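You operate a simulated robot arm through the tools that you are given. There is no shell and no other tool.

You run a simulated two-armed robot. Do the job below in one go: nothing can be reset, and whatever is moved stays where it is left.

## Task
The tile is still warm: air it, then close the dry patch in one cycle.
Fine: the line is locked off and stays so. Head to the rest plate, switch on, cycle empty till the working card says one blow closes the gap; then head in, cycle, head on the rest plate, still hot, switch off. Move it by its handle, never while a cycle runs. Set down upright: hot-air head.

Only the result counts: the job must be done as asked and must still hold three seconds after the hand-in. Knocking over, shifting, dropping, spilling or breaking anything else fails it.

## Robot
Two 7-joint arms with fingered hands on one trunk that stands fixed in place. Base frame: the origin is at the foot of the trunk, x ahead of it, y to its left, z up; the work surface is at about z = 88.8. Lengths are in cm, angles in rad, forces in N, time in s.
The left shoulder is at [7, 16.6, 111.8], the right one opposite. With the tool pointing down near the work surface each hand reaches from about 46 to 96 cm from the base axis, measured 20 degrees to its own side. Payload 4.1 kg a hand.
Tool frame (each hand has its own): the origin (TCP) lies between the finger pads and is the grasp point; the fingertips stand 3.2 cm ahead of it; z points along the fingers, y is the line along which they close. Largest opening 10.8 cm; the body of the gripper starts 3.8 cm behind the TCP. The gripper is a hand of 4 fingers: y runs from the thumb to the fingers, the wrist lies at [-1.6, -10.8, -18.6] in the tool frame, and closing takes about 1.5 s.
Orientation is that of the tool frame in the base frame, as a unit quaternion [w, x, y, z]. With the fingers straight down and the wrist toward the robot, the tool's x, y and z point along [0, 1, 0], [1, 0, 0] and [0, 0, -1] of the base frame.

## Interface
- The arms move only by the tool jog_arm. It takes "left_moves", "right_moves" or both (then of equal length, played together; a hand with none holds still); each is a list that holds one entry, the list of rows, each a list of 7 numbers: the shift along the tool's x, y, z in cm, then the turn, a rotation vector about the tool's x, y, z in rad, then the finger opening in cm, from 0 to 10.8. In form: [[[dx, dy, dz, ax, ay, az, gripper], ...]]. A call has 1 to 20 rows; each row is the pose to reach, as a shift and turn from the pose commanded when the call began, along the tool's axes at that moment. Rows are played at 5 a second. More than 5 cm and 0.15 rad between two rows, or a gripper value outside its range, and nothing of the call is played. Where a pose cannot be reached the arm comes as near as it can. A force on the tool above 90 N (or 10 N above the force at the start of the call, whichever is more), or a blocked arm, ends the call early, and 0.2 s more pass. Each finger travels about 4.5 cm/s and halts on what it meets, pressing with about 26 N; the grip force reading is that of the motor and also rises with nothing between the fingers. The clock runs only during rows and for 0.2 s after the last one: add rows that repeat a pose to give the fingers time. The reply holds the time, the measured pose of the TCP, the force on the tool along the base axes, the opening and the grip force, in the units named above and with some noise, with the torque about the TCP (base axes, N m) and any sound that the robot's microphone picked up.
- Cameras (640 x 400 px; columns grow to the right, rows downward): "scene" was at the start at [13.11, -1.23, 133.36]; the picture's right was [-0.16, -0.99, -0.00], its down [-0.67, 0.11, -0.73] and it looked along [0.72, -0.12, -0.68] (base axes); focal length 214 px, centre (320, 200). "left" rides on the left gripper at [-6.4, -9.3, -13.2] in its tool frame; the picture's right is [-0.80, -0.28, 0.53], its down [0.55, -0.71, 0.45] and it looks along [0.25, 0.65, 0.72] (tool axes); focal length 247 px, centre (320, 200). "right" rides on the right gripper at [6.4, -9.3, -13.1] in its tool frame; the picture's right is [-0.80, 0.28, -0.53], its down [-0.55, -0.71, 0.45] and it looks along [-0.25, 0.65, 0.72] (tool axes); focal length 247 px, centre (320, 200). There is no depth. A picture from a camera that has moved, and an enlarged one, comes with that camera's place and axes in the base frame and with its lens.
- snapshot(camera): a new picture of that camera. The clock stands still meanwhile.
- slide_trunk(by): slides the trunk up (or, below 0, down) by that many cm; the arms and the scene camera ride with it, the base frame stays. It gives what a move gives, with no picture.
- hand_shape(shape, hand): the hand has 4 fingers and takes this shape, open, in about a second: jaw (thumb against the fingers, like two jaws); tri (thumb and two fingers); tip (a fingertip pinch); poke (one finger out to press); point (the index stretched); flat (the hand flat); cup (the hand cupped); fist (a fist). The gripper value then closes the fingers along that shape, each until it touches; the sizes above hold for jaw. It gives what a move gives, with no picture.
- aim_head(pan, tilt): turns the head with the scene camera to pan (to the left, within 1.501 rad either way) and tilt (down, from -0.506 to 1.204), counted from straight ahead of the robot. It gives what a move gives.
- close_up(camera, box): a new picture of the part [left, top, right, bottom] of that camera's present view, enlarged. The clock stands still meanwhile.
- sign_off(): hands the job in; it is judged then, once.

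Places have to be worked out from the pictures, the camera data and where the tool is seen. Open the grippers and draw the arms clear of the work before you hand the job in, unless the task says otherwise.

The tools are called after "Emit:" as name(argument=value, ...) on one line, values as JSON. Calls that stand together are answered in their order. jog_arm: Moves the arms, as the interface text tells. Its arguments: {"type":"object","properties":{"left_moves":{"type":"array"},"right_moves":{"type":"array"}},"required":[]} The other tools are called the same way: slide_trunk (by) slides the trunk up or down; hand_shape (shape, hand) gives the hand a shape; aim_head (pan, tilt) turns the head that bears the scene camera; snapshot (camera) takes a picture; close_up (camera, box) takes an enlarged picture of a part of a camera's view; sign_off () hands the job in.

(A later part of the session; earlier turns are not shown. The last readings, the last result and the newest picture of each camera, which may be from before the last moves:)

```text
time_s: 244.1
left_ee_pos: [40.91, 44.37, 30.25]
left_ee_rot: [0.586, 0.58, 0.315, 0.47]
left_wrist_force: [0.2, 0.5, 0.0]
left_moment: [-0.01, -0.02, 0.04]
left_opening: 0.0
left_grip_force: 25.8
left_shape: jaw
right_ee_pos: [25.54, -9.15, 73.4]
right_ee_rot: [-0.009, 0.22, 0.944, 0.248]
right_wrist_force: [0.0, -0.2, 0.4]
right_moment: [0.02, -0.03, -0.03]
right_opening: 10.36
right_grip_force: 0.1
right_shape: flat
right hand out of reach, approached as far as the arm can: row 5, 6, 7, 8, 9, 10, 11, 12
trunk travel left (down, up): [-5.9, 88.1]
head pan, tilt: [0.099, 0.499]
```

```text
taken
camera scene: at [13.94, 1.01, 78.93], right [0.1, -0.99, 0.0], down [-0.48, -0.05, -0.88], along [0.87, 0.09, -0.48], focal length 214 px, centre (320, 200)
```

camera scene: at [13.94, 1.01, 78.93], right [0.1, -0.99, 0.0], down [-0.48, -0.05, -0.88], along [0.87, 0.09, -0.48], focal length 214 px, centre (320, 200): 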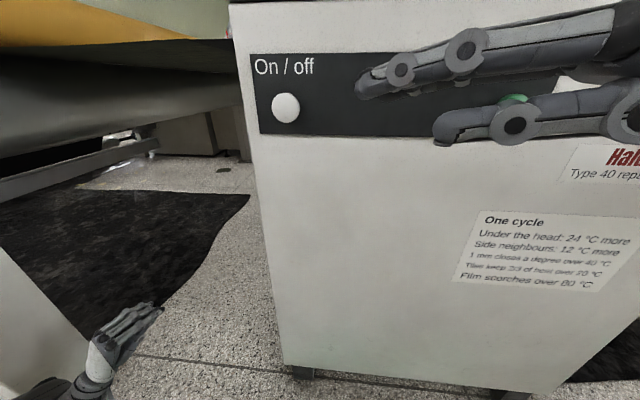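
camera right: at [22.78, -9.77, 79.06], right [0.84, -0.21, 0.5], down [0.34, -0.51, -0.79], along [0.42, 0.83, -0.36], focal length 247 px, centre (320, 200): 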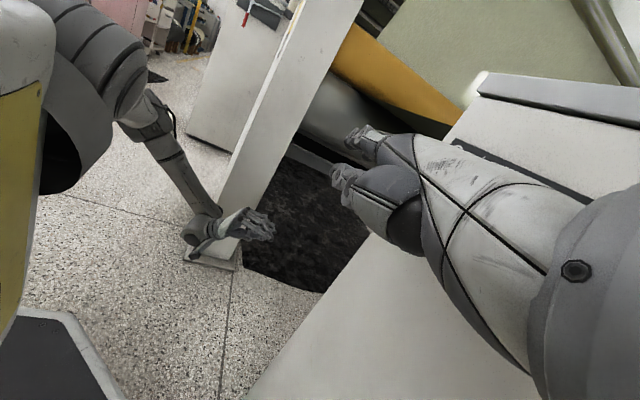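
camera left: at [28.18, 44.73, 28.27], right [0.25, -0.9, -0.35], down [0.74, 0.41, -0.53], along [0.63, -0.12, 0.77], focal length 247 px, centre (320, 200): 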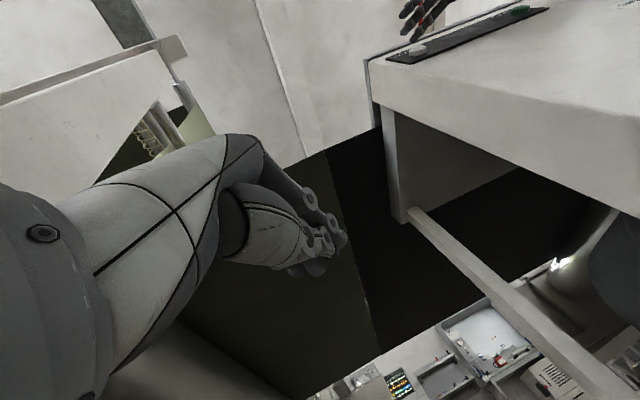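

In this rolled hand pose the arm won't go right. For Cycle I'll return to the pose that sat well in front of it earlier (trunk a bit higher, jaw closed, wrist to the right): first raise the trunk 13.4 cm and set the jaw shape.

Emit:
slide_trunk(by=13.4)

Emit:
hand_shape(hand="right", shape="jaw")

Emit:
jog_arm(right_moves=[[[-1, -0.8, 0.4, 0.04, -0.048, -0.06, 8], [-2, -1.6, 0.8, 0.08, -0.096, -0.121, 5], [-3.3, -2.6, 1.3, 0.12, -0.144, -0.182, 2], [-4.6, -3.7, 1.8, 0.16, -0.191, -0.242, 0], [-5.9, -4.7, 2.3, 0.2, -0.239, -0.303, 0], [-7.2, -5.8, 2.9, 0.24, -0.287, -0.363, 0], [-8.4, -6.7, 3.3, 0.281, -0.335, -0.424, 0], [-9.2, -7.4, 3.7, 0.281, -0.335, -0.424, 0], [-9.2, -7.4, 3.7, 0.281, -0.335, -0.424, 0]]])

Emit:
snapshot(camera="scene")

```text
time_s: 245.7
left_ee_pos: [40.85, 44.42, 43.6]
left_ee_rot: [0.586, 0.58, 0.315, 0.47]
left_wrist_force: [-1.1, 0.3, 0.6]
left_moment: [-0.03, -0.02, 0.0]
left_opening: 0.01
left_grip_force: 26.1
left_shape: jaw
right_ee_pos: [25.49, -9.02, 86.88]
right_ee_rot: [-0.008, 0.219, 0.944, 0.248]
right_wrist_force: [-0.5, 0.4, -0.3]
right_moment: [0.0, 0.02, 0.01]
right_opening: 10.36
right_grip_force: 0.1
right_shape: flat
trunk travel left (down, up): [-19.3, 74.7]
head pan, tilt: [0.099, 0.499]
```

```text
time_s: 246.6
left_ee_pos: [40.95, 44.27, 43.61]
left_ee_rot: [0.586, 0.58, 0.315, 0.47]
left_wrist_force: [-0.1, -1.3, 0.5]
left_moment: [0.02, -0.01, 0.01]
left_opening: 0.02
left_grip_force: 26.1
left_shape: jaw
right_ee_pos: [25.44, -9.03, 86.85]
right_ee_rot: [-0.009, 0.218, 0.944, 0.248]
right_wrist_force: [0.3, -0.4, 0.4]
right_moment: [0.01, 0.02, 0.0]
right_opening: 10.79
right_grip_force: 0.1
right_shape: jaw
trunk travel left (down, up): [-19.3, 74.7]
head pan, tilt: [0.099, 0.499]
```

```text
time_s: 248.6
left_ee_pos: [40.91, 44.42, 43.55]
left_ee_rot: [0.586, 0.58, 0.315, 0.47]
left_wrist_force: [-0.1, 0.3, -0.8]
left_moment: [0.0, -0.01, -0.02]
left_opening: 0.0
left_grip_force: 25.9
left_shape: jaw
right_ee_pos: [23.52, -5.84, 78.85]
right_ee_rot: [0.168, 0.052, 0.982, 0.071]
right_wrist_force: [-0.8, 0.1, -0.3]
right_moment: [-0.01, -0.03, -0.04]
right_opening: 0.0
right_grip_force: 26.2
right_shape: jaw
right hand out of reach, approached as far as the arm can: row 1, 2, 3, 4, 5, 6, 7, 8, 9
trunk travel left (down, up): [-19.3, 74.7]
head pan, tilt: [0.099, 0.499]
```

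```text
taken
camera scene: at [13.94, 1.01, 92.33], right [0.1, -0.99, 0.0], down [-0.48, -0.05, -0.88], along [0.87, 0.09, -0.48], focal length 214 px, centre (320, 200)
```

scene: 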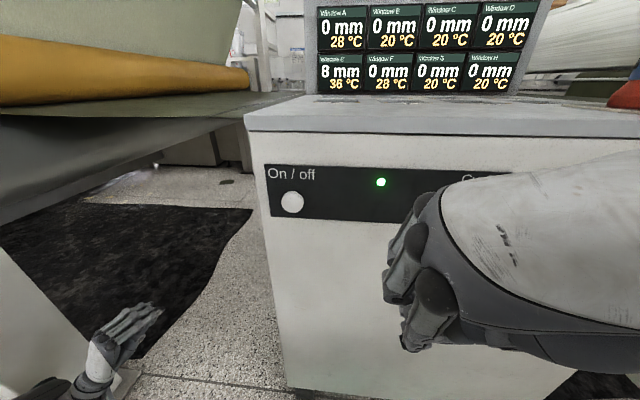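

The orientation is right but the hand sits too far back. I move it forward and right to stand before Cycle.

Emit:
jog_arm(right_moves=[[[-1.6, -1.7, 0.3, 0, 0, 0, 0], [-3.3, -3.4, 0.6, 0, 0, 0, 0], [-4.9, -5, 0.9, 0, 0, 0, 0], [-6.5, -6.7, 1.1, 0, 0, 0, 0], [-8.2, -8.4, 1.4, 0, 0, 0, 0], [-9.8, -10.1, 1.7, 0, 0, 0, 0], [-9.8, -10.1, 1.7, 0, 0, 0, 0]]])

Emit:
snapshot(camera="scene")

Emit:
snapshot(camera="right")

```text
time_s: 250.2
left_ee_pos: [40.88, 44.41, 43.58]
left_ee_rot: [0.586, 0.58, 0.315, 0.47]
left_wrist_force: [0.3, -0.5, -0.6]
left_moment: [-0.03, 0.0, 0.01]
left_opening: 0.0
left_grip_force: 26.2
left_shape: jaw
right_ee_pos: [23.72, -5.79, 78.35]
right_ee_rot: [0.17, 0.053, 0.982, 0.071]
right_wrist_force: [-0.3, 0.7, 0.1]
right_moment: [-0.02, -0.01, -0.01]
right_opening: 0.03
right_grip_force: 25.5
right_shape: jaw
right hand out of reach, approached as far as the arm can: row 1, 2, 3, 4, 5, 6, 7
trunk travel left (down, up): [-19.3, 74.7]
head pan, tilt: [0.099, 0.499]
```

```text
taken
camera scene: at [13.94, 1.02, 92.33], right [0.1, -0.99, 0.0], down [-0.48, -0.05, -0.88], along [0.87, 0.09, -0.48], focal length 214 px, centre (320, 200)
```

scene: 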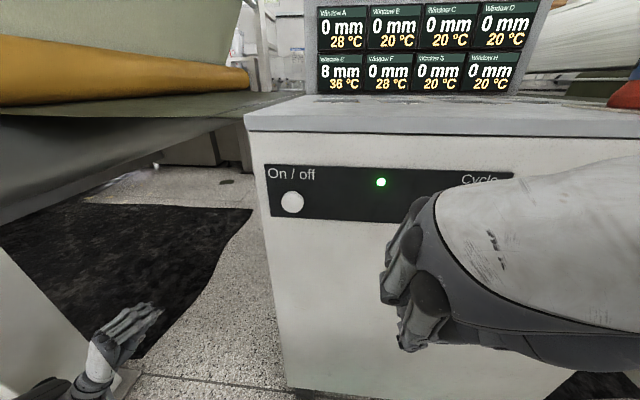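

```text
taken
camera right: at [12.6, -15.72, 87.11], right [0.59, 0.11, 0.8], down [0.61, -0.71, -0.35], along [0.53, 0.7, -0.49], focal length 247 px, centre (320, 200)
```

right: 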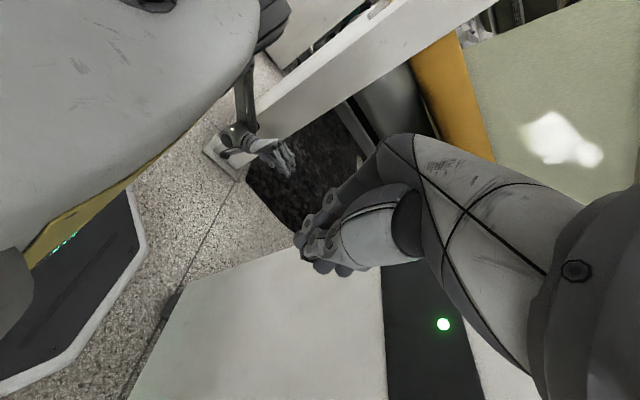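

The wrist has switched to its other solution, for which this hand angle is at the limit. Turning the hand toward straight-ahead (yaw 20°, fingers down) should free it, and from there I can press Cycle with the knuckles. I lower the trunk 6 cm for room and turn.

Emit:
slide_trunk(by=-6)

Emit:
jog_arm(right_moves=[[[-0.9, -0.8, 0.1, 0.033, 0.021, 0.11, 0], [-1.8, -1.7, 0.2, 0.066, 0.041, 0.221, 0], [-2.7, -2.5, 0.3, 0.098, 0.062, 0.331, 0], [-3.6, -3.3, 0.4, 0.131, 0.083, 0.442, 0], [-4.6, -4.2, 0.5, 0.164, 0.104, 0.552, 0], [-5.5, -5, 0.7, 0.197, 0.124, 0.662, 0], [-6.4, -5.8, 0.8, 0.23, 0.145, 0.773, 0], [-7.3, -6.6, 0.9, 0.262, 0.166, 0.883, 0], [-8.2, -7.5, 1, 0.295, 0.186, 0.994, 0], [-9.1, -8.3, 1.1, 0.328, 0.207, 1.104, 0], [-9.1, -8.3, 1.1, 0.328, 0.207, 1.104, 0]]])

Emit:
snapshot(camera="scene")

Emit:
snapshot(camera="right")

```text
time_s: 251.2
left_ee_pos: [40.84, 44.3, 37.65]
left_ee_rot: [0.586, 0.58, 0.314, 0.47]
left_wrist_force: [-0.6, -0.1, 0.2]
left_moment: [0.0, -0.04, 0.03]
left_opening: 0.0
left_grip_force: 25.8
left_shape: jaw
right_ee_pos: [23.63, -5.71, 72.47]
right_ee_rot: [0.169, 0.053, 0.982, 0.071]
right_wrist_force: [-0.8, 0.2, 0.2]
right_moment: [0.0, 0.02, 0.0]
right_opening: 0.0
right_grip_force: 26.4
right_shape: jaw
trunk travel left (down, up): [-13.3, 80.7]
head pan, tilt: [0.099, 0.499]
```

```text
time_s: 253.6
left_ee_pos: [40.9, 44.32, 37.64]
left_ee_rot: [0.586, 0.58, 0.315, 0.47]
left_wrist_force: [0.3, 0.5, 0.4]
left_moment: [0.02, 0.02, 0.02]
left_opening: 0.0
left_grip_force: 26.0
left_shape: jaw
right_ee_pos: [31.98, -14.94, 73.01]
right_ee_rot: [-0.001, 0.575, 0.818, 0.0]
right_wrist_force: [0.3, -0.5, -0.3]
right_moment: [-0.03, 0.0, -0.01]
right_opening: 0.02
right_grip_force: 26.4
right_shape: jaw
trunk travel left (down, up): [-13.3, 80.7]
head pan, tilt: [0.099, 0.499]
```

```text
taken
camera scene: at [13.94, 1.01, 86.33], right [0.1, -0.99, 0.0], down [-0.48, -0.05, -0.88], along [0.87, 0.09, -0.48], focal length 214 px, centre (320, 200)
```

scene: 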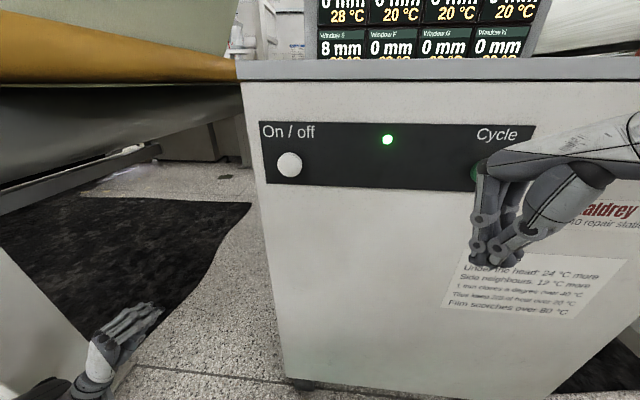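

```text
taken
camera right: at [21.22, -12.15, 86.19], right [0.54, -0.66, 0.53], down [-0.48, -0.76, -0.45], along [0.7, -0.01, -0.72], focal length 247 px, centre (320, 200)
```

right: 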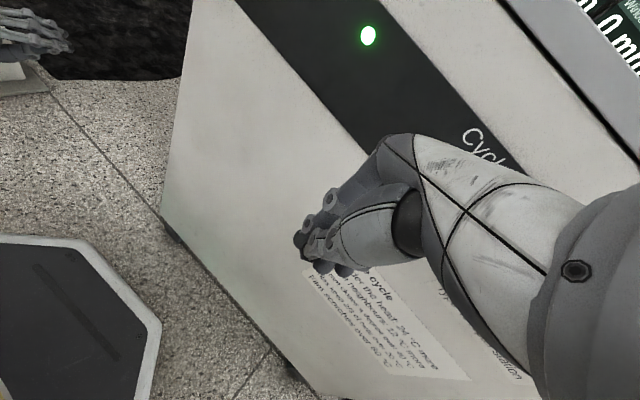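

The hand went exactly to the wanted pose with the knuckles in front of Cycle and no warnings. I lower it 3.6 cm and shift 2.2 cm right to align the outer knuckle with the button.

Emit:
jog_arm(right_moves=[[[-0.7, -0.25, 1.2, 0, 0, 0, 0], [-1.4, -0.5, 2.4, 0, 0, 0, 0], [-2.07, -0.74, 3.6, 0, 0, 0, 0], [-2.07, -0.74, 3.6, 0, 0, 0, 0]]])

Emit:
close_up(camera="scene", box=[400, 100, 600, 260])

Emit:
close_up(camera="left", box=[360, 0, 640, 150])

```text
time_s: 254.6
left_ee_pos: [40.87, 44.39, 37.63]
left_ee_rot: [0.586, 0.581, 0.315, 0.47]
left_wrist_force: [-0.8, 0.1, -0.1]
left_moment: [-0.02, 0.01, 0.02]
left_opening: 0.0
left_grip_force: 25.8
left_shape: jaw
right_ee_pos: [32.16, -17.13, 69.37]
right_ee_rot: [-0.001, 0.575, 0.818, 0.0]
right_wrist_force: [-0.2, -0.7, 0.1]
right_moment: [-0.01, 0.0, 0.02]
right_opening: 0.0
right_grip_force: 25.8
right_shape: jaw
trunk travel left (down, up): [-13.3, 80.7]
head pan, tilt: [0.099, 0.499]
```

```text
2.50 times, centred on (500, 180) of scene
camera zoom: at [13.94, 1.01, 86.33], right [0.1, -0.99, 0.0], down [-0.48, -0.05, -0.88], along [0.87, 0.09, -0.48], focal length 536 px, centre (-130, 250)
```

zoom: 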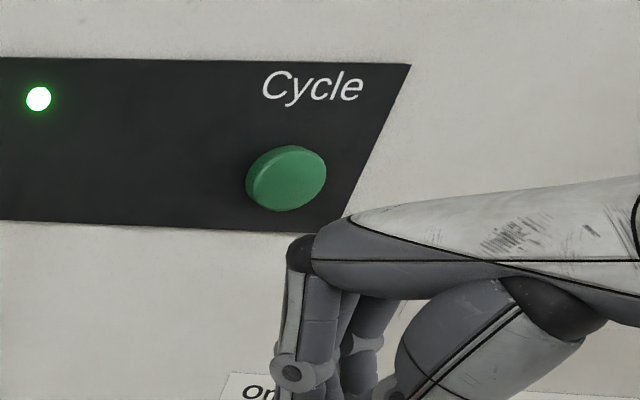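

```text
2.29 times, centred on (500, 75) of left
camera zoom: at [28.18, 44.73, 25.67], right [0.25, -0.9, -0.35], down [0.74, 0.41, -0.53], along [0.63, -0.12, 0.77], focal length 564 px, centre (-91, 486)
```

zoom: 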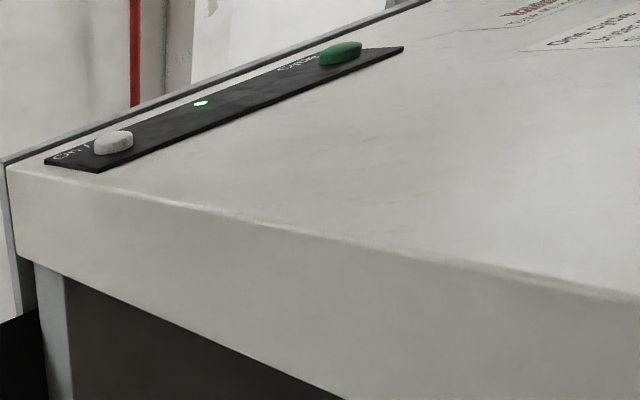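

The outer knuckle should be at about (37.6, −17.7, 76.8), right in line with Cycle. I advance 3.2 cm, then in small steps.

Emit:
jog_arm(right_moves=[[[-0.27, 0.75, 0, 0, 0, 0, 0], [-0.54, 1.5, 0, 0, 0, 0, 0], [-0.81, 2.26, 0, 0, 0, 0, 0], [-1.08, 3.0, 0, 0, 0, 0, 0], [-1.08, 3.0, 0, 0, 0, 0, 0]]])

Emit:
close_up(camera="scene", box=[400, 100, 600, 260])

```text
time_s: 255.8
left_ee_pos: [40.79, 44.35, 37.55]
left_ee_rot: [0.586, 0.581, 0.315, 0.469]
left_wrist_force: [-0.4, -0.6, -0.3]
left_moment: [0.0, 0.0, 0.0]
left_opening: 0.0
left_grip_force: 26.0
left_shape: jaw
right_ee_pos: [35.16, -17.13, 69.34]
right_ee_rot: [0.0, 0.574, 0.819, 0.0]
right_wrist_force: [0.7, -0.4, -0.2]
right_moment: [-0.01, 0.01, -0.01]
right_opening: 0.0
right_grip_force: 25.9
right_shape: jaw
trunk travel left (down, up): [-13.3, 80.7]
head pan, tilt: [0.099, 0.499]
```

```text
2.50 times, centred on (500, 180) of scene
camera zoom: at [13.94, 1.01, 86.33], right [0.1, -0.99, 0.0], down [-0.48, -0.05, -0.88], along [0.87, 0.09, -0.48], focal length 536 px, centre (-130, 250)
```

zoom: 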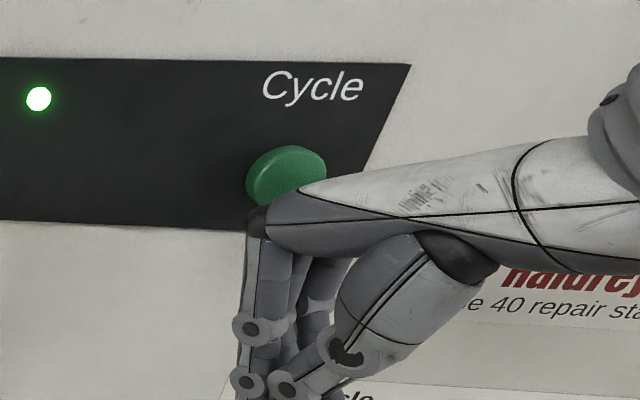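

No contact yet at x = 35.2. I continue forward in small steps.

Emit:
jog_arm(right_moves=[[[-0.1, 0.28, 0, 0, 0, 0, 0], [-0.2, 0.56, 0, 0, 0, 0, 0], [-0.27, 0.75, 0, 0, 0, 0, 0], [-0.27, 0.75, 0, 0, 0, 0, 0]]])

```text
time_s: 256.8
left_ee_pos: [40.77, 44.36, 37.53]
left_ee_rot: [0.586, 0.581, 0.314, 0.47]
left_wrist_force: [-0.1, 0.3, 0.5]
left_moment: [0.02, -0.01, 0.0]
left_opening: 0.0
left_grip_force: 26.1
left_shape: jaw
right_ee_pos: [36.02, -16.99, 69.54]
right_ee_rot: [-0.001, 0.574, 0.819, 0.001]
right_wrist_force: [0.1, 0.2, -0.2]
right_moment: [0.0, -0.02, 0.0]
right_opening: 0.02
right_grip_force: 26.3
right_shape: jaw
trunk travel left (down, up): [-13.3, 80.7]
head pan, tilt: [0.099, 0.499]
```

Emit:
jog_arm(right_moves=[[[-0.1, 0.28, 0, 0, 0, 0, 0], [-0.2, 0.56, 0, 0, 0, 0, 0], [-0.2, 0.56, 0, 0, 0, 0, 0]]])

Emit:
close_up(camera="scene", box=[400, 100, 600, 260])

Emit:
snapshot(camera="right")

```text
time_s: 257.6
left_ee_pos: [40.85, 44.42, 37.52]
left_ee_rot: [0.586, 0.58, 0.315, 0.47]
left_wrist_force: [0.6, -0.1, 0.0]
left_moment: [-0.02, 0.0, -0.02]
left_opening: 0.02
left_grip_force: 26.1
left_shape: jaw
right_ee_pos: [36.57, -17.07, 69.39]
right_ee_rot: [-0.001, 0.574, 0.819, 0.001]
right_wrist_force: [0.0, 0.9, 0.3]
right_moment: [0.02, -0.01, 0.01]
right_opening: 0.0
right_grip_force: 26.2
right_shape: jaw
trunk travel left (down, up): [-13.3, 80.7]
head pan, tilt: [0.099, 0.499]
```

```text
2.50 times, centred on (500, 180) of scene
camera zoom: at [13.94, 1.01, 86.33], right [0.1, -0.99, 0.0], down [-0.48, -0.05, -0.88], along [0.87, 0.09, -0.48], focal length 536 px, centre (-130, 250)
```

zoom: 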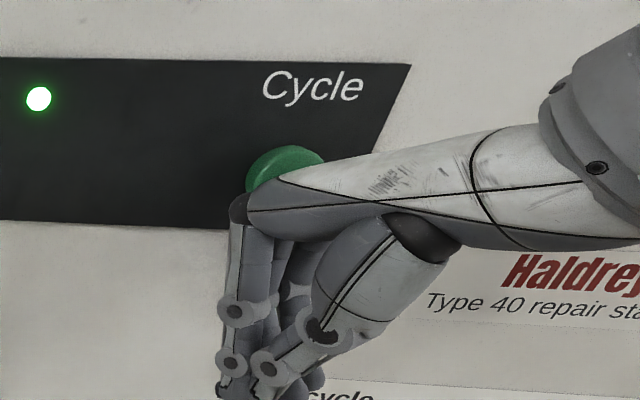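

```text
taken
camera right: at [25.78, -14.23, 82.51], right [0.54, -0.65, 0.53], down [-0.48, -0.76, -0.45], along [0.7, -0.01, -0.72], focal length 247 px, centre (320, 200)
```

right: 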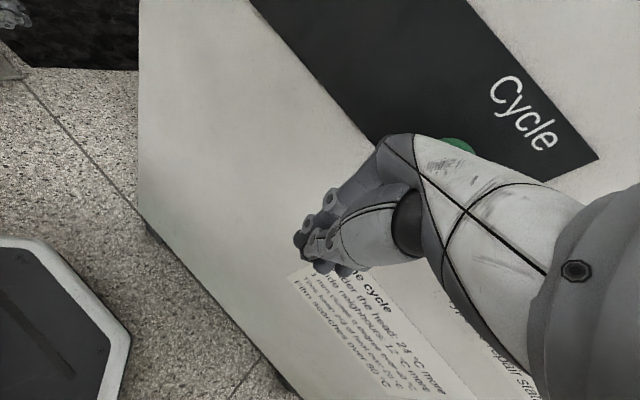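

The knuckles are directly in front of the button. I keep going forward in 0.25 cm steps.

Emit:
jog_arm(right_moves=[[[-0.085, 0.235, 0, 0, 0, 0, 0], [-0.17, 0.47, 0, 0, 0, 0, 0], [-0.17, 0.47, 0, 0, 0, 0, 0]]])

```text
time_s: 258.4
left_ee_pos: [40.85, 44.28, 37.57]
left_ee_rot: [0.586, 0.58, 0.315, 0.47]
left_wrist_force: [1.0, 0.1, -0.4]
left_moment: [0.02, 0.01, 0.01]
left_opening: 0.0
left_grip_force: 26.2
left_shape: jaw
right_ee_pos: [37.04, -17.02, 69.33]
right_ee_rot: [0.0, 0.575, 0.818, 0.0]
right_wrist_force: [0.1, 0.5, -0.1]
right_moment: [0.0, -0.02, -0.04]
right_opening: 0.0
right_grip_force: 26.1
right_shape: jaw
trunk travel left (down, up): [-13.3, 80.7]
head pan, tilt: [0.099, 0.499]
```

Emit:
jog_arm(right_moves=[[[-0.085, 0.235, 0, 0, 0, 0, 0], [-0.17, 0.47, 0, 0, 0, 0, 0], [-0.17, 0.47, 0, 0, 0, 0, 0]]])

Emit:
close_up(camera="right", box=[340, 80, 560, 220])

Emit:
close_up(camera="scene", box=[420, 110, 560, 220])

```text
time_s: 259.2
left_ee_pos: [40.89, 44.39, 37.68]
left_ee_rot: [0.585, 0.58, 0.315, 0.471]
left_wrist_force: [0.6, -0.6, -0.3]
left_moment: [-0.02, 0.0, -0.02]
left_opening: 0.0
left_grip_force: 25.7
left_shape: jaw
right_ee_pos: [37.52, -16.97, 69.52]
right_ee_rot: [0.0, 0.575, 0.818, 0.001]
right_wrist_force: [-3.0, 0.4, -1.1]
right_moment: [0.03, -0.16, -0.05]
right_opening: 0.01
right_grip_force: 26.3
right_shape: jaw
trunk travel left (down, up): [-13.3, 80.7]
head pan, tilt: [0.099, 0.499]
heard: click
```

```text
2.86 times, centred on (450, 150) of right
camera zoom: at [26.73, -14.22, 82.58], right [0.54, -0.65, 0.53], down [-0.48, -0.76, -0.45], along [0.7, -0.01, -0.72], focal length 706 px, centre (-51, 343)
```

zoom: 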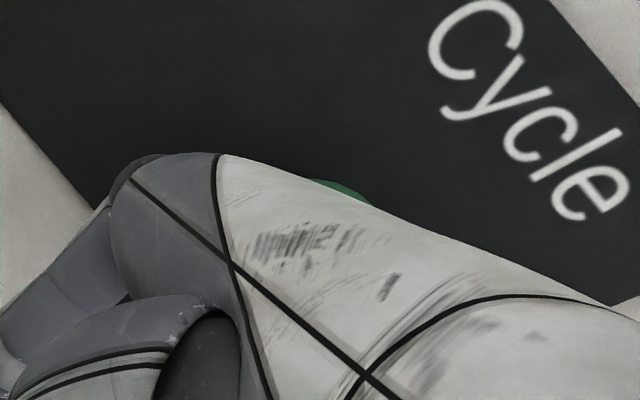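

```text
3.64 times, centred on (490, 165) of scene
camera zoom: at [13.92, 1.01, 86.33], right [0.1, -0.99, 0.0], down [-0.48, -0.05, -0.88], along [0.87, 0.09, -0.48], focal length 780 px, centre (-298, 327)
```

zoom: 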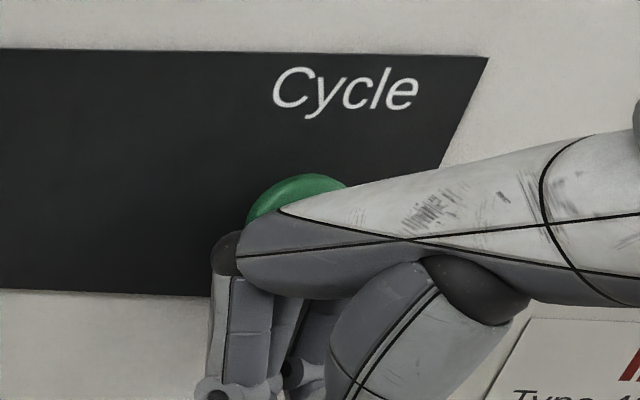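

Click: the first empty cycle is started. I back off 1.6 cm and look at the displays and listen.

Emit:
jog_arm(right_moves=[[[0.2, -0.5, 0, 0, 0, 0, 0], [0.4, -1.05, 0, 0, 0, 0, 0], [0.54, -1.5, 0, 0, 0, 0, 0], [0.54, -1.5, 0, 0, 0, 0, 0]]])

Emit:
aim_head(pan=-0.15, tilt=0.15)

Emit:
snapshot(camera="scene")

```text
time_s: 260.2
left_ee_pos: [40.97, 44.36, 37.6]
left_ee_rot: [0.586, 0.581, 0.314, 0.47]
left_wrist_force: [0.4, 0.2, 0.6]
left_moment: [-0.05, 0.0, -0.01]
left_opening: 0.0
left_grip_force: 25.9
left_shape: jaw
right_ee_pos: [35.96, -17.14, 69.34]
right_ee_rot: [0.0, 0.573, 0.819, 0.001]
right_wrist_force: [-0.3, 0.0, 0.0]
right_moment: [-0.01, 0.02, 0.0]
right_opening: 0.0
right_grip_force: 26.4
right_shape: jaw
trunk travel left (down, up): [-13.3, 80.7]
head pan, tilt: [0.099, 0.499]
```

```text
time_s: 261.0
left_ee_pos: [40.92, 44.48, 37.55]
left_ee_rot: [0.586, 0.58, 0.315, 0.47]
left_wrist_force: [-0.1, 0.2, -0.8]
left_moment: [0.0, 0.02, 0.04]
left_opening: 0.0
left_grip_force: 25.8
left_shape: jaw
right_ee_pos: [36.07, -17.11, 69.27]
right_ee_rot: [-0.001, 0.574, 0.819, 0.001]
right_wrist_force: [-0.3, 0.2, 0.6]
right_moment: [-0.02, 0.04, 0.0]
right_opening: 0.0
right_grip_force: 26.3
right_shape: jaw
trunk travel left (down, up): [-13.3, 80.7]
head pan, tilt: [-0.15, 0.15]
```

```text
taken
camera scene: at [14.06, -1.27, 89.56], right [-0.15, -0.99, 0.0], down [-0.15, 0.02, -0.99], along [0.98, -0.15, -0.15], focal length 214 px, centre (320, 200)
```

scene: 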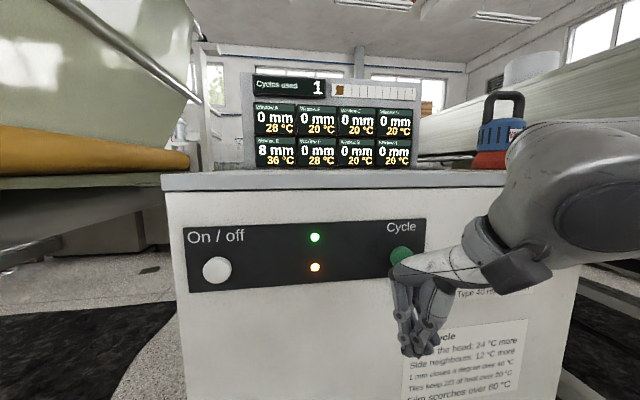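

A second, amber lamp shows the cycle running; the count still reads 1. I wait holding still.

Emit:
jog_arm(right_moves=[[[0, 0, 0, 0, 0, 0, 0], [0, 0, 0, 0, 0, 0, 0], [0, 0, 0, 0, 0, 0, 0], [0, 0, 0, 0, 0, 0, 0], [0, 0, 0, 0, 0, 0, 0], [0, 0, 0, 0, 0, 0, 0], [0, 0, 0, 0, 0, 0, 0], [0, 0, 0, 0, 0, 0, 0], [0, 0, 0, 0, 0, 0, 0], [0, 0, 0, 0, 0, 0, 0]]])

Emit:
snapshot(camera="scene")

```text
time_s: 263.2
left_ee_pos: [40.73, 44.3, 37.56]
left_ee_rot: [0.586, 0.58, 0.315, 0.47]
left_wrist_force: [0.7, -0.4, 0.2]
left_moment: [0.0, 0.02, 0.02]
left_opening: 0.0
left_grip_force: 26.1
left_shape: jaw
right_ee_pos: [36.06, -17.16, 69.38]
right_ee_rot: [-0.002, 0.574, 0.819, 0.0]
right_wrist_force: [0.1, -0.4, -0.5]
right_moment: [-0.01, 0.0, 0.02]
right_opening: 0.0
right_grip_force: 26.0
right_shape: jaw
trunk travel left (down, up): [-13.3, 80.7]
head pan, tilt: [-0.15, 0.15]
```

```text
taken
camera scene: at [14.06, -1.28, 89.57], right [-0.15, -0.99, 0.0], down [-0.15, 0.02, -0.99], along [0.98, -0.15, -0.15], focal length 214 px, centre (320, 200)
```

scene: 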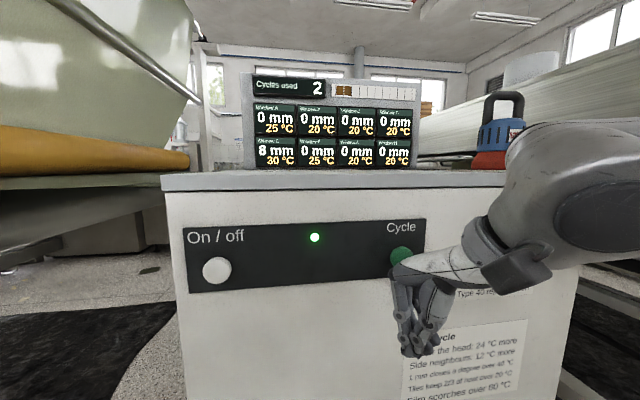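

The count now reads 2 and tile E went from 36 to 30 °C (A and F from 28 to 25). I confirm with a zoom and press Cycle again.

Emit:
close_up(camera="scene", box=[240, 70, 420, 170])

Emit:
jog_arm(right_moves=[[[-0.2, 0.5, 0, 0, 0, 0, 0], [-0.37, 1.03, 0, 0, 0, 0, 0], [-0.49, 1.36, 0, 0, 0, 0, 0], [-0.58, 1.6, 0, 0, 0, 0, 0]]])

```text
3.56 times, centred on (330, 120) of scene
camera zoom: at [14.06, -1.28, 89.57], right [-0.15, -0.99, 0.0], down [-0.15, 0.02, -0.99], along [0.98, -0.15, -0.15], focal length 763 px, centre (284, 484)
```

zoom: 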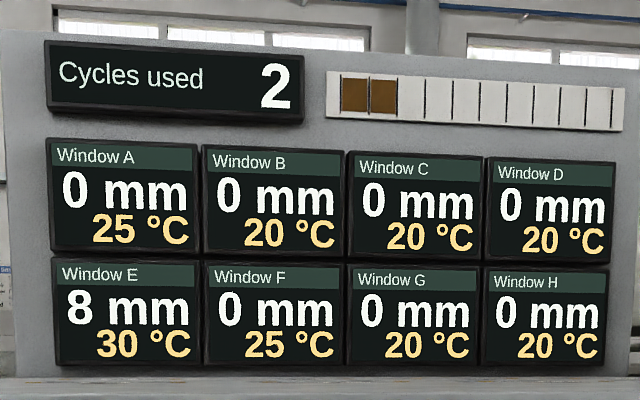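

```text
time_s: 264.2
left_ee_pos: [40.85, 44.4, 37.64]
left_ee_rot: [0.586, 0.58, 0.315, 0.47]
left_wrist_force: [0.0, -0.4, -0.4]
left_moment: [0.0, -0.02, 0.0]
left_opening: 0.0
left_grip_force: 26.3
left_shape: jaw
right_ee_pos: [37.57, -16.97, 69.34]
right_ee_rot: [0.0, 0.574, 0.819, 0.0]
right_wrist_force: [-9.2, -1.4, -3.2]
right_moment: [0.17, -0.47, -0.2]
right_opening: 0.0
right_grip_force: 25.8
right_shape: jaw
trunk travel left (down, up): [-13.3, 80.7]
head pan, tilt: [-0.15, 0.15]
heard: click
```

Click again. I back off and wait for the cycle to end.

Emit:
jog_arm(right_moves=[[[0.2, -0.5, 0, 0, 0, 0, 0], [0.4, -1.05, 0, 0, 0, 0, 0], [0.58, -1.6, 0, 0, 0, 0, 0], [0.58, -1.6, 0, 0, 0, 0, 0], [0.58, -1.6, 0, 0, 0, 0, 0], [0.58, -1.6, 0, 0, 0, 0, 0], [0.58, -1.6, 0, 0, 0, 0, 0], [0.58, -1.6, 0, 0, 0, 0, 0], [0.58, -1.6, 0, 0, 0, 0, 0], [0.58, -1.6, 0, 0, 0, 0, 0], [0.58, -1.6, 0, 0, 0, 0, 0], [0.58, -1.6, 0, 0, 0, 0, 0], [0.58, -1.6, 0, 0, 0, 0, 0], [0.58, -1.6, 0, 0, 0, 0, 0], [0.58, -1.6, 0, 0, 0, 0, 0], [0.58, -1.6, 0, 0, 0, 0, 0]]])

Emit:
close_up(camera="scene", box=[180, 70, 440, 300])

```text
time_s: 267.6
left_ee_pos: [40.8, 44.39, 37.51]
left_ee_rot: [0.586, 0.581, 0.314, 0.47]
left_wrist_force: [-0.5, 0.2, 1.1]
left_moment: [-0.03, -0.03, 0.01]
left_opening: 0.0
left_grip_force: 25.5
left_shape: jaw
right_ee_pos: [35.99, -17.09, 69.42]
right_ee_rot: [-0.001, 0.574, 0.819, 0.001]
right_wrist_force: [-0.4, -0.7, 0.0]
right_moment: [0.02, -0.01, 0.02]
right_opening: 0.0
right_grip_force: 25.7
right_shape: jaw
trunk travel left (down, up): [-13.3, 80.7]
head pan, tilt: [-0.15, 0.15]
```

```text
1.74 times, centred on (310, 185) of scene
camera zoom: at [14.06, -1.28, 89.57], right [-0.15, -0.99, 0.0], down [-0.15, 0.02, -0.99], along [0.98, -0.15, -0.15], focal length 373 px, centre (337, 226)
```

zoom: 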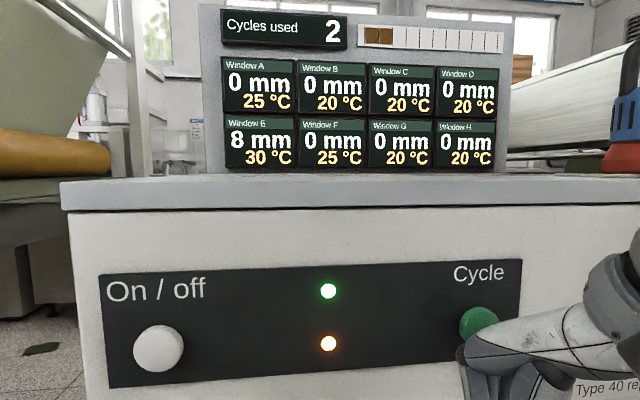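

Still running (amber). A little longer.

Emit:
jog_arm(right_moves=[[[0, 0, 0, 0, 0, 0, 0], [0, 0, 0, 0, 0, 0, 0], [0, 0, 0, 0, 0, 0, 0], [0, 0, 0, 0, 0, 0, 0], [0, 0, 0, 0, 0, 0, 0]]])

Emit:
close_up(camera="scene", box=[180, 70, 440, 300])

```text
time_s: 268.8
left_ee_pos: [40.79, 44.2, 37.57]
left_ee_rot: [0.586, 0.58, 0.315, 0.47]
left_wrist_force: [-0.5, -0.2, 0.3]
left_moment: [-0.03, 0.0, -0.01]
left_opening: 0.0
left_grip_force: 26.9
left_shape: jaw
right_ee_pos: [36.11, -17.23, 69.44]
right_ee_rot: [0.0, 0.574, 0.819, 0.0]
right_wrist_force: [-0.1, -0.3, 0.2]
right_moment: [0.02, 0.02, 0.01]
right_opening: 0.01
right_grip_force: 26.2
right_shape: jaw
trunk travel left (down, up): [-13.3, 80.7]
head pan, tilt: [-0.15, 0.15]
```

```text
1.74 times, centred on (310, 185) of scene
camera zoom: at [14.06, -1.28, 89.57], right [-0.15, -0.99, 0.0], down [-0.15, 0.02, -0.99], along [0.98, -0.15, -0.15], focal length 373 px, centre (337, 226)
```

zoom: 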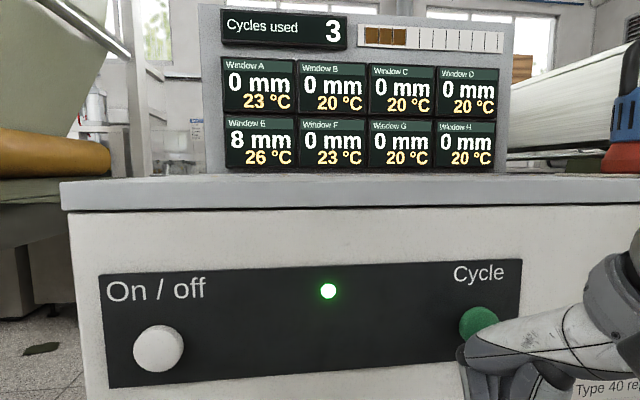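

Tile E is 26 °C with the count at 3 (integer steps confirmed): a blow now would give 50 °C, i.e. 10 mm. One more empty cycle brings it to 24 °C, and 24+24 = 48 °C closes exactly 8 mm. Third press.

Emit:
jog_arm(right_moves=[[[-0.2, 0.5, 0, 0, 0, 0, 0], [-0.37, 1.03, 0, 0, 0, 0, 0], [-0.49, 1.36, 0, 0, 0, 0, 0], [-0.58, 1.6, 0, 0, 0, 0, 0]]])

```text
time_s: 269.8
left_ee_pos: [40.81, 44.31, 37.67]
left_ee_rot: [0.586, 0.58, 0.316, 0.47]
left_wrist_force: [-0.6, -1.2, 0.4]
left_moment: [0.02, 0.02, -0.01]
left_opening: 0.0
left_grip_force: 26.0
left_shape: jaw
right_ee_pos: [37.53, -17.05, 69.45]
right_ee_rot: [-0.001, 0.574, 0.819, 0.001]
right_wrist_force: [-7.8, -1.4, -2.4]
right_moment: [0.14, -0.42, -0.22]
right_opening: 0.01
right_grip_force: 26.1
right_shape: jaw
trunk travel left (down, up): [-13.3, 80.7]
head pan, tilt: [-0.15, 0.15]
heard: click
```

Click. I back off and wait the four to five seconds.

Emit:
jog_arm(right_moves=[[[0.2, -0.5, 0, 0, 0, 0, 0], [0.4, -1.05, 0, 0, 0, 0, 0], [0.58, -1.6, 0, 0, 0, 0, 0], [0.58, -1.6, 0, 0, 0, 0, 0], [0.58, -1.6, 0, 0, 0, 0, 0], [0.58, -1.6, 0, 0, 0, 0, 0], [0.58, -1.6, 0, 0, 0, 0, 0], [0.58, -1.6, 0, 0, 0, 0, 0], [0.58, -1.6, 0, 0, 0, 0, 0], [0.58, -1.6, 0, 0, 0, 0, 0], [0.58, -1.6, 0, 0, 0, 0, 0], [0.58, -1.6, 0, 0, 0, 0, 0], [0.58, -1.6, 0, 0, 0, 0, 0], [0.58, -1.6, 0, 0, 0, 0, 0], [0.58, -1.6, 0, 0, 0, 0, 0], [0.58, -1.6, 0, 0, 0, 0, 0], [0.58, -1.6, 0, 0, 0, 0, 0], [0.58, -1.6, 0, 0, 0, 0, 0], [0.58, -1.6, 0, 0, 0, 0, 0], [0.58, -1.6, 0, 0, 0, 0, 0]]])

Emit:
close_up(camera="scene", box=[180, 70, 440, 300])

```text
time_s: 274.0
left_ee_pos: [40.77, 44.38, 37.52]
left_ee_rot: [0.586, 0.58, 0.315, 0.47]
left_wrist_force: [-0.4, -0.6, 0.1]
left_moment: [0.02, 0.01, 0.0]
left_opening: 0.0
left_grip_force: 26.3
left_shape: jaw
right_ee_pos: [36.06, -17.04, 69.32]
right_ee_rot: [-0.001, 0.574, 0.819, 0.001]
right_wrist_force: [0.3, -0.5, 0.7]
right_moment: [0.0, -0.04, 0.05]
right_opening: 0.0
right_grip_force: 25.7
right_shape: jaw
trunk travel left (down, up): [-13.3, 80.7]
head pan, tilt: [-0.15, 0.15]
```

```text
1.74 times, centred on (310, 185) of scene
camera zoom: at [14.06, -1.28, 89.57], right [-0.15, -0.99, 0.0], down [-0.15, 0.02, -0.99], along [0.98, -0.15, -0.15], focal length 373 px, centre (337, 226)
```

zoom: 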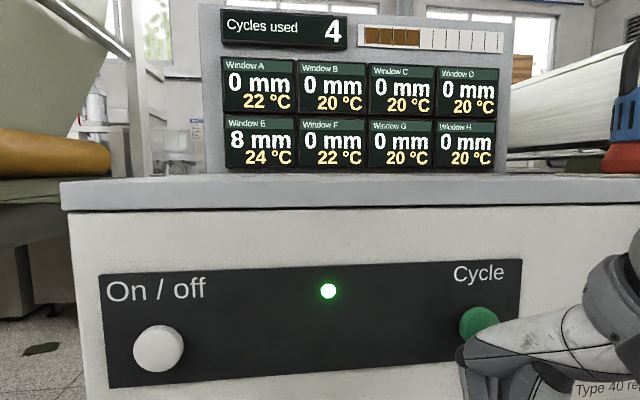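

Tile E reads 24 °C, count 4, amber off: one blow will close the 8 mm. Now the head must go into E. I draw the hand back from the panel and raise the trunk by 36 cm.

Emit:
jog_arm(right_moves=[[[0.4, -1.1, 0, 0, 0, 0, 0], [0.8, -2.2, 0, 0, 0, 0, 0], [1.2, -3.3, 0, 0, 0, 0, 0], [1.4, -4, 0, 0, 0, 0, 0], [1.4, -4, 0, 0, 0, 0, 0]]])

Emit:
slide_trunk(by=36)

Emit:
aim_head(pan=-0.4, tilt=0.6)

Emit:
snapshot(camera="scene")

```text
time_s: 275.2
left_ee_pos: [40.89, 44.46, 37.58]
left_ee_rot: [0.586, 0.58, 0.315, 0.47]
left_wrist_force: [0.3, 0.0, 0.1]
left_moment: [0.01, -0.02, -0.01]
left_opening: 0.0
left_grip_force: 26.0
left_shape: jaw
right_ee_pos: [31.52, -17.13, 69.44]
right_ee_rot: [-0.001, 0.574, 0.819, 0.0]
right_wrist_force: [0.3, 0.1, 0.4]
right_moment: [-0.01, 0.0, -0.03]
right_opening: 0.0
right_grip_force: 25.9
right_shape: jaw
trunk travel left (down, up): [-13.3, 80.7]
head pan, tilt: [-0.15, 0.15]
```

```text
time_s: 278.7
left_ee_pos: [40.91, 44.47, 73.55]
left_ee_rot: [0.586, 0.58, 0.315, 0.47]
left_wrist_force: [-0.1, 0.0, 0.6]
left_moment: [0.01, -0.02, 0.04]
left_opening: 0.0
left_grip_force: 26.2
left_shape: jaw
right_ee_pos: [31.78, -17.06, 105.52]
right_ee_rot: [0.0, 0.574, 0.819, 0.001]
right_wrist_force: [0.0, -0.6, 0.0]
right_moment: [0.0, 0.02, -0.01]
right_opening: 0.01
right_grip_force: 26.0
right_shape: jaw
trunk travel left (down, up): [-49.3, 44.7]
head pan, tilt: [-0.15, 0.15]
```

```text
time_s: 279.6
left_ee_pos: [40.82, 44.28, 73.51]
left_ee_rot: [0.586, 0.58, 0.315, 0.47]
left_wrist_force: [-0.4, -0.3, -1.0]
left_moment: [-0.02, -0.01, 0.0]
left_opening: 0.0
left_grip_force: 26.2
left_shape: jaw
right_ee_pos: [31.77, -17.14, 105.52]
right_ee_rot: [-0.001, 0.575, 0.818, 0.001]
right_wrist_force: [0.2, 0.5, 0.3]
right_moment: [-0.01, -0.05, -0.01]
right_opening: 0.02
right_grip_force: 25.6
right_shape: jaw
trunk travel left (down, up): [-49.3, 44.7]
head pan, tilt: [-0.4, 0.6]
```

```text
taken
camera scene: at [13.04, -3.32, 121.43], right [-0.39, -0.92, 0.0], down [-0.52, 0.22, -0.83], along [0.76, -0.32, -0.56], focal length 214 px, centre (320, 200)
```

scene: 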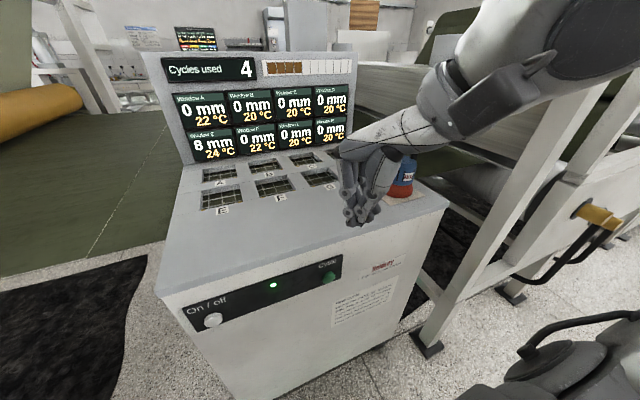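

I first check that the arm reaches E in this posture before lifting the head: up and forward with the yaw taken out, then toward above window E.

Emit:
jog_arm(right_moves=[[[-0.3, 1, -3, 0, 0, 0, 0], [-0.8, 2.4, -6, 0, 0, 0.03, 0], [-1.4, 4, -9, 0, 0, 0.08, 0], [-2.1, 6, -12, 0, 0, 0.14, 0], [-2.9, 8, -15, 0, 0, 0.2, 0], [-3.7, 10, -17.5, 0, 0, 0.28, 0], [-4.4, 12.2, -20, 0, 0, 0.35, 0], [-4.4, 12.2, -20, 0, 0, 0.35, 0]]])

Emit:
jog_arm(right_moves=[[[2, 2.5, 0.5, 0, 0, 0, 0], [4, 5, 1, 0, 0, 0, 0], [6, 7.5, 1.5, 0, 0, 0, 0], [8, 10, 2, 0, 0, 0, 0], [10, 12.5, 2.5, 0, 0, 0, 0], [12, 15, 3, 0, 0, 0, 0], [14, 17.5, 3.5, 0, 0, 0, 0], [16, 20, 4, 0, 0, 0, 0], [18, 22.5, 4.5, 0, 0, 0, 0], [19, 24, 5, 0, 0, 0, 0], [19, 24, 5, 0, 0, 0, 0]]])

Emit:
snapshot(camera="scene")

```text
time_s: 281.4
left_ee_pos: [40.76, 44.43, 73.57]
left_ee_rot: [0.586, 0.58, 0.315, 0.47]
left_wrist_force: [-0.5, -0.1, -0.2]
left_moment: [-0.02, 0.03, -0.01]
left_opening: 0.01
left_grip_force: 26.4
left_shape: jaw
right_ee_pos: [44.52, -17.28, 125.72]
right_ee_rot: [0.0, 0.709, 0.706, 0.002]
right_wrist_force: [-0.2, 0.1, 0.3]
right_moment: [0.04, 0.02, -0.01]
right_opening: 0.0
right_grip_force: 26.1
right_shape: jaw
trunk travel left (down, up): [-49.3, 44.7]
head pan, tilt: [-0.4, 0.6]
```

```text
time_s: 283.8
left_ee_pos: [41.11, 44.45, 73.63]
left_ee_rot: [0.585, 0.581, 0.316, 0.469]
left_wrist_force: [0.4, 0.0, 1.4]
left_moment: [0.0, 0.0, 0.02]
left_opening: 0.0
left_grip_force: 26.5
left_shape: jaw
right_ee_pos: [54.82, -16.63, 112.75]
right_ee_rot: [-0.002, 0.708, 0.706, -0.001]
right_wrist_force: [0.0, -0.9, -0.1]
right_moment: [-0.02, 0.02, 0.0]
right_opening: 0.01
right_grip_force: 26.4
right_shape: jaw
right hand out of reach, approached as far as the arm can: row 1, 2, 3, 4, 5, 6, 7, 8, 9, 10, 11
trunk travel left (down, up): [-49.3, 44.7]
head pan, tilt: [-0.4, 0.6]
```

```text
taken
camera scene: at [13.32, -3.41, 121.38], right [-0.39, -0.92, 0.0], down [-0.52, 0.22, -0.82], along [0.76, -0.32, -0.57], focal length 214 px, centre (320, 200)
```

scene: 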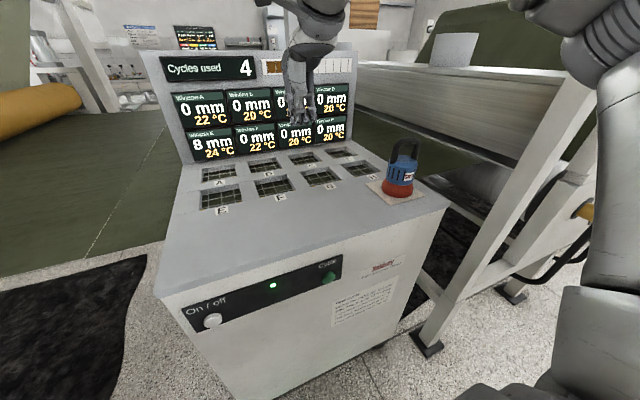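

The upper arm direction is nearly the same in every stuck pose, so it's the shoulder that has flipped to its mirrored solution. Letting the arm hang down at the robot's right side and then bringing it forward again should restore it. I draw back from the console and raise the trunk first.

Emit:
jog_arm(right_moves=[[[-2.5, -1.5, -2, 0, 0, 0, 0], [-5, -3, -4, 0, 0, 0, 0], [-7.5, -4.5, -6, 0, 0, 0, 0], [-10, -6, -8, 0, 0, 0, 0], [-12.5, -7.5, -10, 0, 0, 0, 0], [-14, -9, -12, 0, 0, 0, 0], [-14, -9, -12, 0, 0, 0, 0]]])

Emit:
slide_trunk(by=32)

Emit:
jog_arm(right_moves=[[[-2.5, -1, 3, 0, 0, 0, 0], [-5, -2, 6, 0, 0, 0, 0], [-7.5, -3, 9, 0, 0, 0, 0], [-10, -4, 12, 0, 0, 0, 0], [-12.5, -5, 15, 0, 0, 0, 0], [-15, -6, 18, 0, 0, 0, 0], [-17.5, -7.5, 21, 0, 0, 0, 0], [-20, -9, 24, 0, 0, 0, 0], [-22, -10.5, 27, 0, 0, 0, 0], [-23.5, -12, 30, 0, 0, 0, 0], [-23.5, -12, 30, 0, 0, 0, 0]]])

Emit:
aim_head(pan=-0.9, tilt=0.5)

Emit:
snapshot(camera="scene")

```text
time_s: 285.4
left_ee_pos: [40.92, 44.43, 73.37]
left_ee_rot: [0.586, 0.58, 0.315, 0.47]
left_wrist_force: [-0.3, 0.4, 0.2]
left_moment: [-0.03, -0.01, -0.04]
left_opening: 0.01
left_grip_force: 25.9
left_shape: jaw
right_ee_pos: [45.36, -30.58, 125.72]
right_ee_rot: [0.0, 0.709, 0.705, 0.0]
right_wrist_force: [0.1, 1.3, 0.6]
right_moment: [0.01, -0.01, -0.04]
right_opening: 0.0
right_grip_force: 25.9
right_shape: jaw
trunk travel left (down, up): [-49.3, 44.7]
head pan, tilt: [-0.4, 0.6]
```

```text
time_s: 288.6
left_ee_pos: [40.88, 44.3, 105.62]
left_ee_rot: [0.586, 0.58, 0.315, 0.47]
left_wrist_force: [0.2, 0.7, 0.2]
left_moment: [-0.01, 0.0, 0.01]
left_opening: 0.0
left_grip_force: 26.3
left_shape: jaw
right_ee_pos: [45.26, -30.58, 157.76]
right_ee_rot: [0.0, 0.709, 0.706, 0.0]
right_wrist_force: [-0.4, 0.0, -0.1]
right_moment: [0.03, 0.03, 0.0]
right_opening: 0.01
right_grip_force: 25.7
right_shape: jaw
trunk travel left (down, up): [-81.3, 12.7]
head pan, tilt: [-0.4, 0.6]
```

```text
time_s: 291.0
left_ee_pos: [41.1, 44.42, 105.5]
left_ee_rot: [0.586, 0.581, 0.316, 0.469]
left_wrist_force: [-0.3, 0.5, 0.2]
left_moment: [0.01, 0.0, -0.02]
left_opening: 0.0
left_grip_force: 26.0
left_shape: jaw
right_ee_pos: [33.74, -51.92, 128.81]
right_ee_rot: [-0.001, 0.708, 0.706, 0.0]
right_wrist_force: [0.3, -0.1, -1.0]
right_moment: [-0.01, 0.02, -0.01]
right_opening: 0.01
right_grip_force: 25.9
right_shape: jaw
right hand out of reach, approached as far as the arm can: row 10, 11
trunk travel left (down, up): [-81.3, 12.7]
head pan, tilt: [-0.4, 0.6]
```

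```text
time_s: 291.9
left_ee_pos: [40.77, 44.39, 105.63]
left_ee_rot: [0.586, 0.58, 0.315, 0.47]
left_wrist_force: [0.5, 0.1, 0.5]
left_moment: [0.02, -0.01, -0.02]
left_opening: 0.05
left_grip_force: 25.7
left_shape: jaw
right_ee_pos: [33.52, -51.95, 128.91]
right_ee_rot: [-0.001, 0.708, 0.706, 0.001]
right_wrist_force: [0.3, -0.7, -0.4]
right_moment: [0.01, -0.01, 0.0]
right_opening: 0.0
right_grip_force: 26.3
right_shape: jaw
trunk travel left (down, up): [-81.3, 12.7]
head pan, tilt: [-0.901, 0.499]
```

```text
taken
camera scene: at [10.52, -7.0, 154.33], right [-0.78, -0.62, 0.0], down [-0.3, 0.37, -0.88], along [0.55, -0.69, -0.48], focal length 214 px, centre (320, 200)
```

scene: 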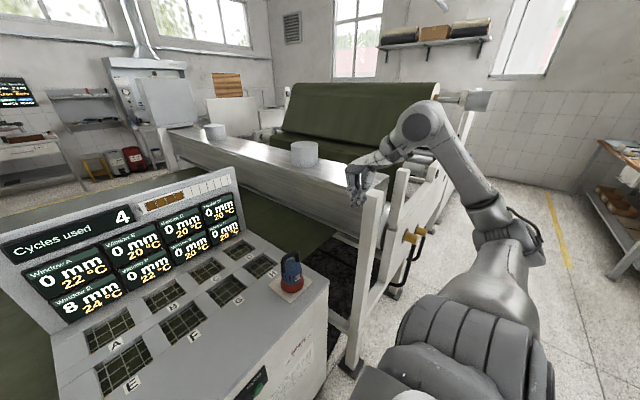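

The elbow is now straight out to the side, at the turning point. I lower the hand further down along the robot's right side so the elbow drops below.

Emit:
jog_arm(right_moves=[[[0, -0.5, 2.5, 0, 0, 0, 0], [0, -1, 5, 0, 0, 0, 0], [0, -1.5, 8, 0, 0, 0, 0], [0, -2, 11, 0, 0, 0, 0], [0, -2, 14, 0, 0, 0, 0], [0, -2, 17, 0, 0, 0, 0], [0, -2, 20, 0, 0, 0, 0], [0, -2, 23, 0, 0, 0, 0], [0, -2, 26, 0, 0, 0, 0], [0, -2, 29, 0, 0, 0, 0], [0, -2, 32, 0, 0, 0, 0], [0, -2, 35, 0, 0, 0, 0], [0, -2, 35, 0, 0, 0, 0]]])

Emit:
snapshot(camera="scene")

```text
time_s: 294.7
left_ee_pos: [40.88, 44.35, 105.55]
left_ee_rot: [0.586, 0.58, 0.315, 0.47]
left_wrist_force: [0.6, -0.1, -0.7]
left_moment: [0.01, -0.02, 0.0]
left_opening: 0.01
left_grip_force: 26.7
left_shape: jaw
right_ee_pos: [31.41, -51.9, 94.09]
right_ee_rot: [-0.001, 0.708, 0.706, 0.0]
right_wrist_force: [-0.4, 0.6, -0.1]
right_moment: [0.0, -0.01, 0.0]
right_opening: 0.0
right_grip_force: 26.2
right_shape: jaw
right hand out of reach, approached as far as the arm can: row 1, 2, 3, 4, 5, 6, 7, 8
trunk travel left (down, up): [-81.3, 12.7]
head pan, tilt: [-0.901, 0.499]
```

```text
taken
camera scene: at [10.51, -7.01, 154.33], right [-0.78, -0.62, 0.0], down [-0.3, 0.38, -0.88], along [0.55, -0.69, -0.48], focal length 214 px, centre (320, 200)
```

scene: 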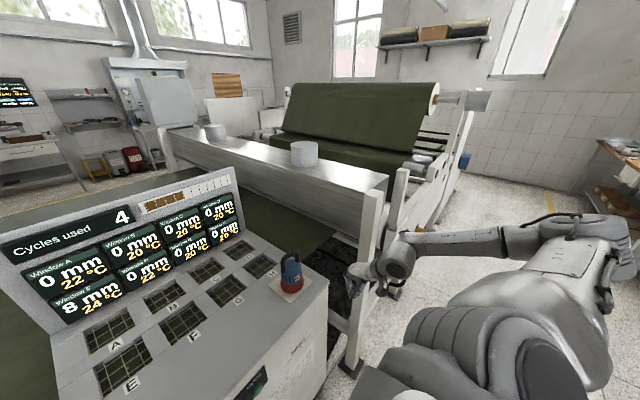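

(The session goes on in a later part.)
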